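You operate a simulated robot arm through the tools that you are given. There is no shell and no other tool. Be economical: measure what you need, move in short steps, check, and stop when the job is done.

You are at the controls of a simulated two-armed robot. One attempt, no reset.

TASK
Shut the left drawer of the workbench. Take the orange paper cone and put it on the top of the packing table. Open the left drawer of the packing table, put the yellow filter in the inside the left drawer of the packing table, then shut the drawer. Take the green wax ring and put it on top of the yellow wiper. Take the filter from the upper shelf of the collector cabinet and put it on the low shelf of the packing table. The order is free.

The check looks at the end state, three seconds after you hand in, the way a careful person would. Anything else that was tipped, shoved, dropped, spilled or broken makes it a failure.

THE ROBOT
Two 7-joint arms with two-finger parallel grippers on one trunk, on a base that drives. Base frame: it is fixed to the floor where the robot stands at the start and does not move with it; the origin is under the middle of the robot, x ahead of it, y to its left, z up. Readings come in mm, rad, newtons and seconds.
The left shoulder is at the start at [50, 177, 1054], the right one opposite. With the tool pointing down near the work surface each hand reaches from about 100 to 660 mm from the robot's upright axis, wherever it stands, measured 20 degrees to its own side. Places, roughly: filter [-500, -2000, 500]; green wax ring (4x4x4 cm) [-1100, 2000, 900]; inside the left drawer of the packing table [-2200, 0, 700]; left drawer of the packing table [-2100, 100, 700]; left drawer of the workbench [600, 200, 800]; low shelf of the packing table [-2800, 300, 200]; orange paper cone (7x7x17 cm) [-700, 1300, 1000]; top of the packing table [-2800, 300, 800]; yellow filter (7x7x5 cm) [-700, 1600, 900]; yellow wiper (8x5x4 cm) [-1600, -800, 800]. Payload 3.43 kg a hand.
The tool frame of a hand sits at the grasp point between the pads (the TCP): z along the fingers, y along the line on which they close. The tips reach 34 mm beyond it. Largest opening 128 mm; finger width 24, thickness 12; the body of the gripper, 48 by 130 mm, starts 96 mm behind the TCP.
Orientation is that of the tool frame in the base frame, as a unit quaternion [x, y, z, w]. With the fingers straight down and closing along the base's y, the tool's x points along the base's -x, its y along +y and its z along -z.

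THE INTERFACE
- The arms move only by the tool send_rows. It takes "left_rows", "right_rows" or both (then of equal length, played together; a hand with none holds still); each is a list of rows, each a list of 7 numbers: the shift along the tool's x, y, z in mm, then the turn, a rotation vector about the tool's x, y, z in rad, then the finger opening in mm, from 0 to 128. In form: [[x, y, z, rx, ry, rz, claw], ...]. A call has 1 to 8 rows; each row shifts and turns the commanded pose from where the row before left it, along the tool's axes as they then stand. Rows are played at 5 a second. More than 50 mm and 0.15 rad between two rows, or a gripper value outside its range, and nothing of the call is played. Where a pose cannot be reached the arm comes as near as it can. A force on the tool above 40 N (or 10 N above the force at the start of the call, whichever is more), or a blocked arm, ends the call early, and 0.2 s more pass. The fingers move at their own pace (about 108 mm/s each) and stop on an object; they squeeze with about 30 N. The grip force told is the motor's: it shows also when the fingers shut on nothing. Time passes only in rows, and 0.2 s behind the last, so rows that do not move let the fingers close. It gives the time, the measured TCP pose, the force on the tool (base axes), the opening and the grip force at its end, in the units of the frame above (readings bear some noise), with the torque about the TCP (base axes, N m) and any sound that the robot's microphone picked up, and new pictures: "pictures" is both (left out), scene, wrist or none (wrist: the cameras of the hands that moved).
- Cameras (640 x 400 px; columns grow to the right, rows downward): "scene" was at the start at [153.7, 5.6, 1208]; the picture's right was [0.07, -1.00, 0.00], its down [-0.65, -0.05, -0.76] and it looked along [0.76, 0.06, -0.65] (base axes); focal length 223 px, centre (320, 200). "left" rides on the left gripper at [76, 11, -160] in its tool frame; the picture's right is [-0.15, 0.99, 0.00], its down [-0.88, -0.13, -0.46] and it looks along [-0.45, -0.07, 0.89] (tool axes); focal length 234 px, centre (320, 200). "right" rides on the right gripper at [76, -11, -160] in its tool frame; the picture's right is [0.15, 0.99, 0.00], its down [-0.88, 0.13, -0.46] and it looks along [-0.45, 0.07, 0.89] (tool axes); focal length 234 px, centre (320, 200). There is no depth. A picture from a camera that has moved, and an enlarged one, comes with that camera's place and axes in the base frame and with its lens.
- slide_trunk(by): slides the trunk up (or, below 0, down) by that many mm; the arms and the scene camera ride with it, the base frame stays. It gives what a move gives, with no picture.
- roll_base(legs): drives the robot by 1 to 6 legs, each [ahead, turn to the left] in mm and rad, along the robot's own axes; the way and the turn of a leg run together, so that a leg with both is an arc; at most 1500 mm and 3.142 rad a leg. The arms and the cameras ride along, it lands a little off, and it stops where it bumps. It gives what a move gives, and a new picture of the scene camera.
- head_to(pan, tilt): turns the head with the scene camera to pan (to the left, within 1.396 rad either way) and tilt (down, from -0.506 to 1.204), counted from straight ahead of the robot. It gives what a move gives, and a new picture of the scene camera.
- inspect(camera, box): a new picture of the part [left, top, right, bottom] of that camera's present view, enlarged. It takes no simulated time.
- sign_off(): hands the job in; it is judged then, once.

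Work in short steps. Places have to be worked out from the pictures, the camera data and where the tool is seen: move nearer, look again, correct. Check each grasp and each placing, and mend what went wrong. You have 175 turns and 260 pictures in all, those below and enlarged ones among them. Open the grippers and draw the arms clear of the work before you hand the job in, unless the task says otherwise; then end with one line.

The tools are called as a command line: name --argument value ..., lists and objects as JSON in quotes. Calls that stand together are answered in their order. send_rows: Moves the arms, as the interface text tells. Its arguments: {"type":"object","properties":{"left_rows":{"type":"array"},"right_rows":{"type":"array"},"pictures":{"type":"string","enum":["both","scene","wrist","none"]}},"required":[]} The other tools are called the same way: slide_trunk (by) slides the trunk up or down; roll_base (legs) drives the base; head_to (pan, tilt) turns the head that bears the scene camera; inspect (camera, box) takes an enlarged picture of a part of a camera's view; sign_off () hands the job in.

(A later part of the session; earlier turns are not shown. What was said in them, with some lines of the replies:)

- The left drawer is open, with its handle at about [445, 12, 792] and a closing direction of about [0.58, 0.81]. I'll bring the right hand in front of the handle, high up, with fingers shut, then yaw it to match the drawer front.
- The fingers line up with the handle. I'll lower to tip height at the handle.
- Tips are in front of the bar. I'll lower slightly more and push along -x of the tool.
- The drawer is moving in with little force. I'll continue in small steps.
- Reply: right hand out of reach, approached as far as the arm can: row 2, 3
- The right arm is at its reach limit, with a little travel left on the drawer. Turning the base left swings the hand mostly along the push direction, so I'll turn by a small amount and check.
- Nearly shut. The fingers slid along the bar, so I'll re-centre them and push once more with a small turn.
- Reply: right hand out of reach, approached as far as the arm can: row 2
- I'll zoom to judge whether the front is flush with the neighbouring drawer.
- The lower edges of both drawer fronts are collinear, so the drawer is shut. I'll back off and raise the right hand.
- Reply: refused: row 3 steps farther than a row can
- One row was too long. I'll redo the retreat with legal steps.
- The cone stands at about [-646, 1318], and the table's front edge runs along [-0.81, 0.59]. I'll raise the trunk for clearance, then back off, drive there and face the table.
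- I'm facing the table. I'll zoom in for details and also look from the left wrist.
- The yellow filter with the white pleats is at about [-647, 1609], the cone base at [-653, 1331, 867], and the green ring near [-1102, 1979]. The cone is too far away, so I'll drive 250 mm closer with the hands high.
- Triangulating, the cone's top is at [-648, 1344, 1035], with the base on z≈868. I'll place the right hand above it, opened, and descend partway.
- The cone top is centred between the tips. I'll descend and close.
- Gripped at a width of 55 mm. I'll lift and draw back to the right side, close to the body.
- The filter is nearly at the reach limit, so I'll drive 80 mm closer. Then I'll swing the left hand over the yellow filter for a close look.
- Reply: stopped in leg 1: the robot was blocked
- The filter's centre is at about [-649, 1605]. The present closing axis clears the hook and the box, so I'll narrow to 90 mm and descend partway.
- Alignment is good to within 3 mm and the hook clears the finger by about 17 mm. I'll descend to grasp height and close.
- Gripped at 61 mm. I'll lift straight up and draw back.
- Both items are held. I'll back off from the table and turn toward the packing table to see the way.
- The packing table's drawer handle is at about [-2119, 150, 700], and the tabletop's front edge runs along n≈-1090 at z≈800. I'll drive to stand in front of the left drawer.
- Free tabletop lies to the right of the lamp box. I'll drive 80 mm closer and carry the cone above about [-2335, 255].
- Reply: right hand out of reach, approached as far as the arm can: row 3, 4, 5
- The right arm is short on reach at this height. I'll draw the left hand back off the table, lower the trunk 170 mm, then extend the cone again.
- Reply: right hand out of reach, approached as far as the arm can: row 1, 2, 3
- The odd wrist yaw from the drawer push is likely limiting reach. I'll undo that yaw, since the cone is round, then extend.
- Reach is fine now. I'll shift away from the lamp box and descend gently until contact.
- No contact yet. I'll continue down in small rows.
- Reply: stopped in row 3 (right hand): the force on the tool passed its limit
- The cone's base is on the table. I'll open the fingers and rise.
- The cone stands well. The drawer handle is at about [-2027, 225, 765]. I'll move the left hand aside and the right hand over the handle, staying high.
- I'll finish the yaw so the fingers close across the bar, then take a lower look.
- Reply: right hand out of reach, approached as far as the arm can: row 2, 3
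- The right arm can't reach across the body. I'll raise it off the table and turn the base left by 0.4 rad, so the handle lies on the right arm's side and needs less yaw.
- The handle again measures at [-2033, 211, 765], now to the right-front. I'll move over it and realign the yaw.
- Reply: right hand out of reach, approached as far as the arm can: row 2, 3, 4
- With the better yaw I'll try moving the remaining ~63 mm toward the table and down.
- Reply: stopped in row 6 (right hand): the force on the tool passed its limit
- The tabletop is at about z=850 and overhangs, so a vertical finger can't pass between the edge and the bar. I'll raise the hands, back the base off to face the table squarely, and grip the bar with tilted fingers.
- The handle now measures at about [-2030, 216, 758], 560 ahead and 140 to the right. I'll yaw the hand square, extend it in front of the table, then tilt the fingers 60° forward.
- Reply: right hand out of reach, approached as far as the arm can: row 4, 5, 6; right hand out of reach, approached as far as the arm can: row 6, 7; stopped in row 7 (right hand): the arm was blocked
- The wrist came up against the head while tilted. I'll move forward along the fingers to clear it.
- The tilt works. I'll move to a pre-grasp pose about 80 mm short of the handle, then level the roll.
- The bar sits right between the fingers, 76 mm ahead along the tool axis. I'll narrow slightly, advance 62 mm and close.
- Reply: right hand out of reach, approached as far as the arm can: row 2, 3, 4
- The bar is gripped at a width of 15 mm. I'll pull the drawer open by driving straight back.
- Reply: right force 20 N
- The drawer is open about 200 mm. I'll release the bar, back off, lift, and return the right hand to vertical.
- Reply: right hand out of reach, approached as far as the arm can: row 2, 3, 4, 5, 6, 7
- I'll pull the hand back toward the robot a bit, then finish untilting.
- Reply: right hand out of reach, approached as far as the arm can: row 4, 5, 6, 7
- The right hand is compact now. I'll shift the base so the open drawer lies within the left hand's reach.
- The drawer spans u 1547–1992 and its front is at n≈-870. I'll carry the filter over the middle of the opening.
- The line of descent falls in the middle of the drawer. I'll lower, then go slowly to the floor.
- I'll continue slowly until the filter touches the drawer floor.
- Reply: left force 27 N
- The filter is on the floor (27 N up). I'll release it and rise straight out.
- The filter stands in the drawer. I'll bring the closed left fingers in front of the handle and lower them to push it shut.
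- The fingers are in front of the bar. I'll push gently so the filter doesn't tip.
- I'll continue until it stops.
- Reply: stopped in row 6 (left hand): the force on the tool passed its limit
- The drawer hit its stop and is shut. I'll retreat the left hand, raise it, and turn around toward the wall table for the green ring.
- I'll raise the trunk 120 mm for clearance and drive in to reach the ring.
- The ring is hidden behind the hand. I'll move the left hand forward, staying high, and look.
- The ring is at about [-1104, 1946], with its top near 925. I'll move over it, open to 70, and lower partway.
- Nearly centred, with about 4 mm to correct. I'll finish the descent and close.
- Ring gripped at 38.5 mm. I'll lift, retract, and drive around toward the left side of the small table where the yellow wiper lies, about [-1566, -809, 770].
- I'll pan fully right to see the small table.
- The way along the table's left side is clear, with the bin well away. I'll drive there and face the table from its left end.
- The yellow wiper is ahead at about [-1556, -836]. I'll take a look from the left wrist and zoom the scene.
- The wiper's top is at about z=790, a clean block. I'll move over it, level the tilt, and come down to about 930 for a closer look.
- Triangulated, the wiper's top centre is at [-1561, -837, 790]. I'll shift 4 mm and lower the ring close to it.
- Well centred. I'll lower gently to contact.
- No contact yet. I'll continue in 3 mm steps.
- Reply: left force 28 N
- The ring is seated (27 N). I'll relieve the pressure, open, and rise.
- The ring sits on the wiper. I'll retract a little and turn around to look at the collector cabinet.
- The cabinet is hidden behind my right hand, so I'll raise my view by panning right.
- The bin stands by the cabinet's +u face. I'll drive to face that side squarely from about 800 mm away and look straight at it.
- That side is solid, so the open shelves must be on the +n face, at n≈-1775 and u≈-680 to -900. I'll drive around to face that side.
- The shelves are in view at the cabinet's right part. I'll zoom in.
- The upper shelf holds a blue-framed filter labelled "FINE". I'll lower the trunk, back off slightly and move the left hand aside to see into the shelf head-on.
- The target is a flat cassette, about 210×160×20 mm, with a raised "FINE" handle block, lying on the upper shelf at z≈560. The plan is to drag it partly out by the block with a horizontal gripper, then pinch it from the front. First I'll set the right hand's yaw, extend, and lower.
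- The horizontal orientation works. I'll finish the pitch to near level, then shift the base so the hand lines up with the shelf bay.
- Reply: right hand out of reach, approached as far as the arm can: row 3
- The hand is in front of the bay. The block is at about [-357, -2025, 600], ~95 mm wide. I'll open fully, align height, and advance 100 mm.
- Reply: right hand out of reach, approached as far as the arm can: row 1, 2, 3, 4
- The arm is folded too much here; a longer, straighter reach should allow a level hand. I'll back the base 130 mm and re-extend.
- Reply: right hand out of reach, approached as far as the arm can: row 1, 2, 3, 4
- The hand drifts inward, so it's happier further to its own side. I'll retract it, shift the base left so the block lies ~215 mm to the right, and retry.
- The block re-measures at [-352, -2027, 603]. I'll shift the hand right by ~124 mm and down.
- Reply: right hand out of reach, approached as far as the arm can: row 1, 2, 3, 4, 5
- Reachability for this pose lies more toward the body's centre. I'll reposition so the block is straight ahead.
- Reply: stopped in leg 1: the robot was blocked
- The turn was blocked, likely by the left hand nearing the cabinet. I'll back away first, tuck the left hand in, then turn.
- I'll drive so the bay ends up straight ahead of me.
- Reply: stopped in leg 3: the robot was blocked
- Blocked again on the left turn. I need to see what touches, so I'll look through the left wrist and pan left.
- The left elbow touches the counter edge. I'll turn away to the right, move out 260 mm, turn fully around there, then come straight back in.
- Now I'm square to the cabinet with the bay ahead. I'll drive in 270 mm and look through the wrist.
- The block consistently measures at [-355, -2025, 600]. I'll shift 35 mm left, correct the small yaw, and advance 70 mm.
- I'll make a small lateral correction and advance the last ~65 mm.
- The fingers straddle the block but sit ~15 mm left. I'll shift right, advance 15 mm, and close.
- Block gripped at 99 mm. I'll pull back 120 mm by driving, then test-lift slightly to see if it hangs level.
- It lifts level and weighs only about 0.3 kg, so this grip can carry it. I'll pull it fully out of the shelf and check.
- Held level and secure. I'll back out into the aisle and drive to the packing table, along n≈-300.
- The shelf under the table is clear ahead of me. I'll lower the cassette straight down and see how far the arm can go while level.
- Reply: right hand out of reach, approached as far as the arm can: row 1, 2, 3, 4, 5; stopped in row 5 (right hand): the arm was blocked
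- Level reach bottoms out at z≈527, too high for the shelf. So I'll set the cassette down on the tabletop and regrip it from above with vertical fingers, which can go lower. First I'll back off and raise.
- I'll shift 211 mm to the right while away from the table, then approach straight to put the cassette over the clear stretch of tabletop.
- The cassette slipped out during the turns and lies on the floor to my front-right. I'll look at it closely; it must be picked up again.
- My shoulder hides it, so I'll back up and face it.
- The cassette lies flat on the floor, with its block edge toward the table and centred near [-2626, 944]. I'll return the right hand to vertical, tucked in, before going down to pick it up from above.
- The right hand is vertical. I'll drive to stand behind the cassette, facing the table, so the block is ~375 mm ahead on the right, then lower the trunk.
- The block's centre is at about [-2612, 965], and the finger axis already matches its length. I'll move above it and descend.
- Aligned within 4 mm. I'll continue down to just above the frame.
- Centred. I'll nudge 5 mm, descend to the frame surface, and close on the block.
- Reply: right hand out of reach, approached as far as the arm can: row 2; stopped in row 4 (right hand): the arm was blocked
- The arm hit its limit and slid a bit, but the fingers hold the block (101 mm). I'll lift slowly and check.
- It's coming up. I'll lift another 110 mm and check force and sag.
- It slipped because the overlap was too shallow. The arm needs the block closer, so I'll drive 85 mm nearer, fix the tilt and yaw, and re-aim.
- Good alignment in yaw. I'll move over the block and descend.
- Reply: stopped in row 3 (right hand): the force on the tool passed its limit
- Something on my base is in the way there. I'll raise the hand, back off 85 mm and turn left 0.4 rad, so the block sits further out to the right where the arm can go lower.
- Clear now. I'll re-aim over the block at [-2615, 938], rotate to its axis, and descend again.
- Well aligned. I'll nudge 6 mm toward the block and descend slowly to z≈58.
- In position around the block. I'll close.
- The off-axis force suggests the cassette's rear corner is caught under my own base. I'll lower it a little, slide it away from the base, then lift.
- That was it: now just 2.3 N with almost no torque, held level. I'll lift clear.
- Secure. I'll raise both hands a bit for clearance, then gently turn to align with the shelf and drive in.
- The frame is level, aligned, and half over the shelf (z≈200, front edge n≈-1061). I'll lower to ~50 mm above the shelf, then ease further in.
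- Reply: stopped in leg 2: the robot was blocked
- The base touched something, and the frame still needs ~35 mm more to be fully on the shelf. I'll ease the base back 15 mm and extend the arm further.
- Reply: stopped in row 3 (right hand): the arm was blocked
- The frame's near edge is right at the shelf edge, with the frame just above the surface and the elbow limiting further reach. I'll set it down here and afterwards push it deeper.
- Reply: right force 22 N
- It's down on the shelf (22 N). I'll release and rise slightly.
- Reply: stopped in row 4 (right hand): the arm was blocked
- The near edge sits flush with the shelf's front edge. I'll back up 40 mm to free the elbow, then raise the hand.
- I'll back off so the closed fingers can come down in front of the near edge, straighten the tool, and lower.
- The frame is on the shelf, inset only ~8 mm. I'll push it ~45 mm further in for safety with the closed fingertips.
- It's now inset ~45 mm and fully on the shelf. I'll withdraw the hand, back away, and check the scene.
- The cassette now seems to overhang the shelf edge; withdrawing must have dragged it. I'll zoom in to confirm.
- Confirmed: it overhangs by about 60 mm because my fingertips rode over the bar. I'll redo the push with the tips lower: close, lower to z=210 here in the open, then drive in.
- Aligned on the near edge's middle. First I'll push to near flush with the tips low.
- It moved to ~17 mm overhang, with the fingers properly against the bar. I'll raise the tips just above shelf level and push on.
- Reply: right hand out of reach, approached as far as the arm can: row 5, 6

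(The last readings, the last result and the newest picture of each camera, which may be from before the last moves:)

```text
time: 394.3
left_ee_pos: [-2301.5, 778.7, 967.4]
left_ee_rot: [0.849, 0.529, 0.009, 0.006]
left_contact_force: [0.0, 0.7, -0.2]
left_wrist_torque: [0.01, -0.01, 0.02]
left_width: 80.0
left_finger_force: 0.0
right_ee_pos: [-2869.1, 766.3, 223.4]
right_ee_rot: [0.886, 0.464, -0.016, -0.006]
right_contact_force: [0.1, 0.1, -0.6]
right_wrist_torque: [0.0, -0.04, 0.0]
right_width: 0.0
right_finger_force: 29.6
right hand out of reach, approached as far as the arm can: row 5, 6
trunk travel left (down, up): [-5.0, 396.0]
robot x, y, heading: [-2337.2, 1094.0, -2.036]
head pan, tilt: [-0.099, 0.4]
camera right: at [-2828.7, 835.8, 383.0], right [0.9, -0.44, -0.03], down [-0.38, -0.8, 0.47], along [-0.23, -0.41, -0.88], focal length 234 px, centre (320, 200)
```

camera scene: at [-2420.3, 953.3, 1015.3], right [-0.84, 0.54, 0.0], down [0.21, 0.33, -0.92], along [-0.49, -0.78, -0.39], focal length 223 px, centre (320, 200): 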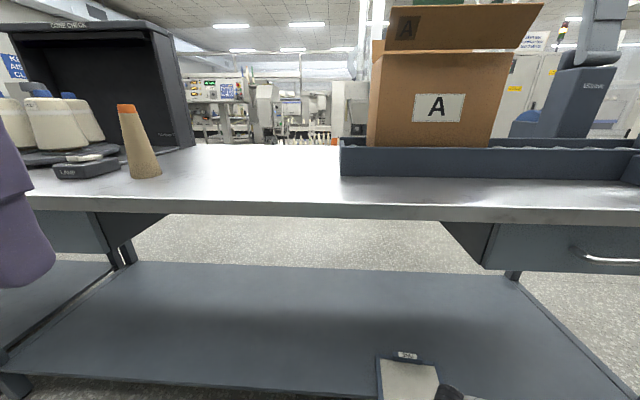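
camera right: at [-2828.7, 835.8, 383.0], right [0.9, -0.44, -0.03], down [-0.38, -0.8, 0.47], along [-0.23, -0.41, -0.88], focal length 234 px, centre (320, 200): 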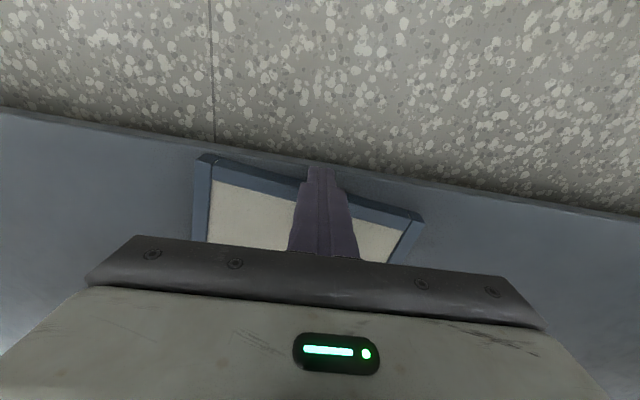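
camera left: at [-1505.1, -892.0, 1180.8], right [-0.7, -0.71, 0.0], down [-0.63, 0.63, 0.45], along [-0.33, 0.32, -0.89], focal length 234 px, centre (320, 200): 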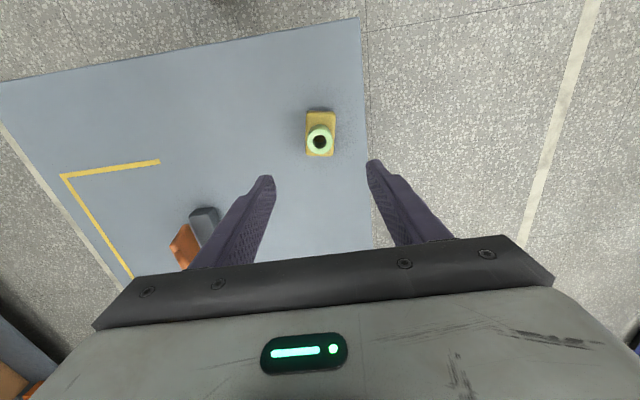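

Reach limit. It's inset ~15–24 mm now, so I'll push 35 mm more by driving.

roll_base --legs '[[35, 0]]'

inspect --camera "right" --box '[0, 0, 640, 400]'

```text
time: 395.2
left_ee_pos: [-2315.6, 747.9, 968.5]
left_ee_rot: [0.848, 0.529, 0.009, 0.005]
left_contact_force: [-0.1, 0.7, 0.0]
left_wrist_torque: [-0.04, 0.01, 0.01]
left_width: 80.3
left_finger_force: 0.0
right_ee_pos: [-2884.0, 735.9, 224.4]
right_ee_rot: [0.885, 0.465, -0.017, -0.007]
right_contact_force: [0.0, -0.3, 0.1]
right_wrist_torque: [0.0, -0.01, -0.01]
right_width: 0.2
right_finger_force: 29.7
trunk travel left (down, up): [-5.0, 396.0]
robot x, y, heading: [-2350.4, 1058.8, -2.04]
head pan, tilt: [-0.099, 0.4]
camera scene: at [-2435.8, 922.4, 1015.3], right [-0.84, 0.54, 0.0], down [0.21, 0.33, -0.92], along [-0.49, -0.78, -0.39], focal length 223 px, centre (320, 200)
```

scene: 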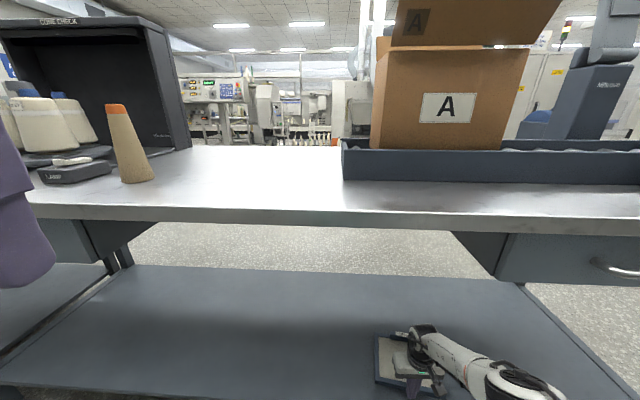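

```text
1.00 times, centred on (320, 200) of right
camera zoom: at [-2844.4, 805.0, 383.0], right [0.9, -0.44, -0.03], down [-0.38, -0.8, 0.47], along [-0.23, -0.41, -0.88], focal length 234 px, centre (320, 200)
```

zoom: 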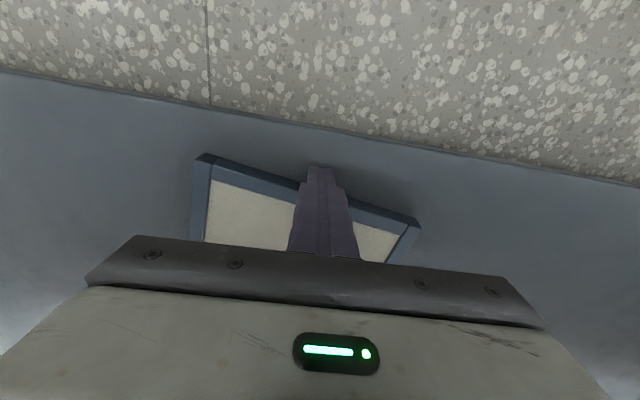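

Inset ~45 mm now. This time I'll raise straight up first, then back away and verify.

send_rows --right_rows '[[4, 0, 0, 0, 0, 0, 0], [0, 0, -25, 0, 0, 0, 0], [0, 0, -35, 0, 0, 0, 0], [0, 0, -35, 0, 0, 0, 0]]' --pictures "none"

roll_base --legs '[[-420, 0]]'

inspect --camera "scene" --box '[280, 220, 440, 320]'

```text
time: 396.2
left_ee_pos: [-2316.0, 747.6, 968.0]
left_ee_rot: [0.848, 0.53, 0.01, 0.006]
left_contact_force: [-0.6, 0.4, 0.4]
left_wrist_torque: [0.02, -0.01, 0.0]
left_width: 80.1
left_finger_force: 0.1
right_ee_pos: [-2879.2, 739.7, 320.3]
right_ee_rot: [0.885, 0.464, -0.017, -0.008]
right_contact_force: [-0.2, 0.6, 0.0]
right_wrist_torque: [-0.03, -0.02, -0.04]
right_width: 0.0
right_finger_force: 30.1
trunk travel left (down, up): [-5.0, 396.0]
robot x, y, heading: [-2355.4, 1061.4, -2.04]
head pan, tilt: [-0.099, 0.4]
```

```text
time: 398.8
left_ee_pos: [-2129.5, 1119.4, 968.3]
left_ee_rot: [0.849, 0.529, 0.01, 0.007]
left_contact_force: [-1.2, 0.6, 0.0]
left_wrist_torque: [-0.02, 0.0, 0.02]
left_width: 80.1
left_finger_force: 0.0
right_ee_pos: [-2690.7, 1111.6, 319.4]
right_ee_rot: [0.886, 0.464, -0.016, -0.008]
right_contact_force: [0.1, 0.0, 0.0]
right_wrist_torque: [-0.02, 0.0, -0.01]
right_width: 0.0
right_finger_force: 29.9
trunk travel left (down, up): [-5.0, 396.0]
robot x, y, heading: [-2161.6, 1439.6, -2.037]
head pan, tilt: [-0.099, 0.4]
camera scene: at [-2247.7, 1295.1, 1015.3], right [-0.84, 0.54, 0.0], down [0.21, 0.33, -0.92], along [-0.5, -0.78, -0.39], focal length 223 px, centre (320, 200)
```

scene: 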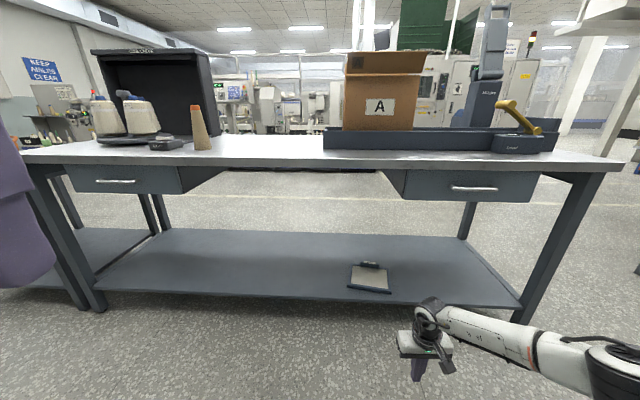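

```text
4.00 times, centred on (360, 270) of scene
camera zoom: at [-2247.7, 1295.1, 1015.3], right [-0.84, 0.54, 0.0], down [0.21, 0.33, -0.92], along [-0.5, -0.78, -0.39], focal length 891 px, centre (160, -80)
```

zoom: 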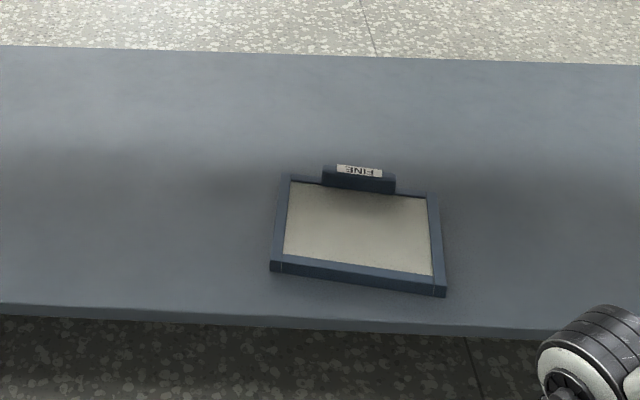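

The cassette lies fully on the low shelf, the cone stands on the tabletop, and the drawer is shut. I'll open the right gripper, then hand in.

send_rows --right_rows '[[0, 0, -20, 0, 0, 0, 80], [0, 0, 0, 0, 0, 0, 80]]' --pictures "none"

sign_off

```text
time: 399.4
left_ee_pos: [-2129.8, 1120.1, 969.4]
left_ee_rot: [0.849, 0.529, 0.009, 0.006]
left_contact_force: [0.5, 0.6, 0.1]
left_wrist_torque: [-0.02, 0.01, 0.03]
left_width: 80.0
left_finger_force: 0.0
right_ee_pos: [-2688.6, 1112.0, 340.3]
right_ee_rot: [0.886, 0.464, -0.015, -0.006]
right_contact_force: [0.0, 0.8, -0.8]
right_wrist_torque: [0.04, 0.0, 0.01]
right_width: 80.0
right_finger_force: 0.0
trunk travel left (down, up): [-5.0, 396.0]
robot x, y, heading: [-2161.6, 1438.0, -2.04]
head pan, tilt: [-0.099, 0.4]
```

```text
The job is handed in.
```

All five tasks are done and handed in; along the way the collector filter fell to the floor and was picked up again, and the robot lightly bumped the wall table, the collector cabinet and the packing table, with nothing seen to move.
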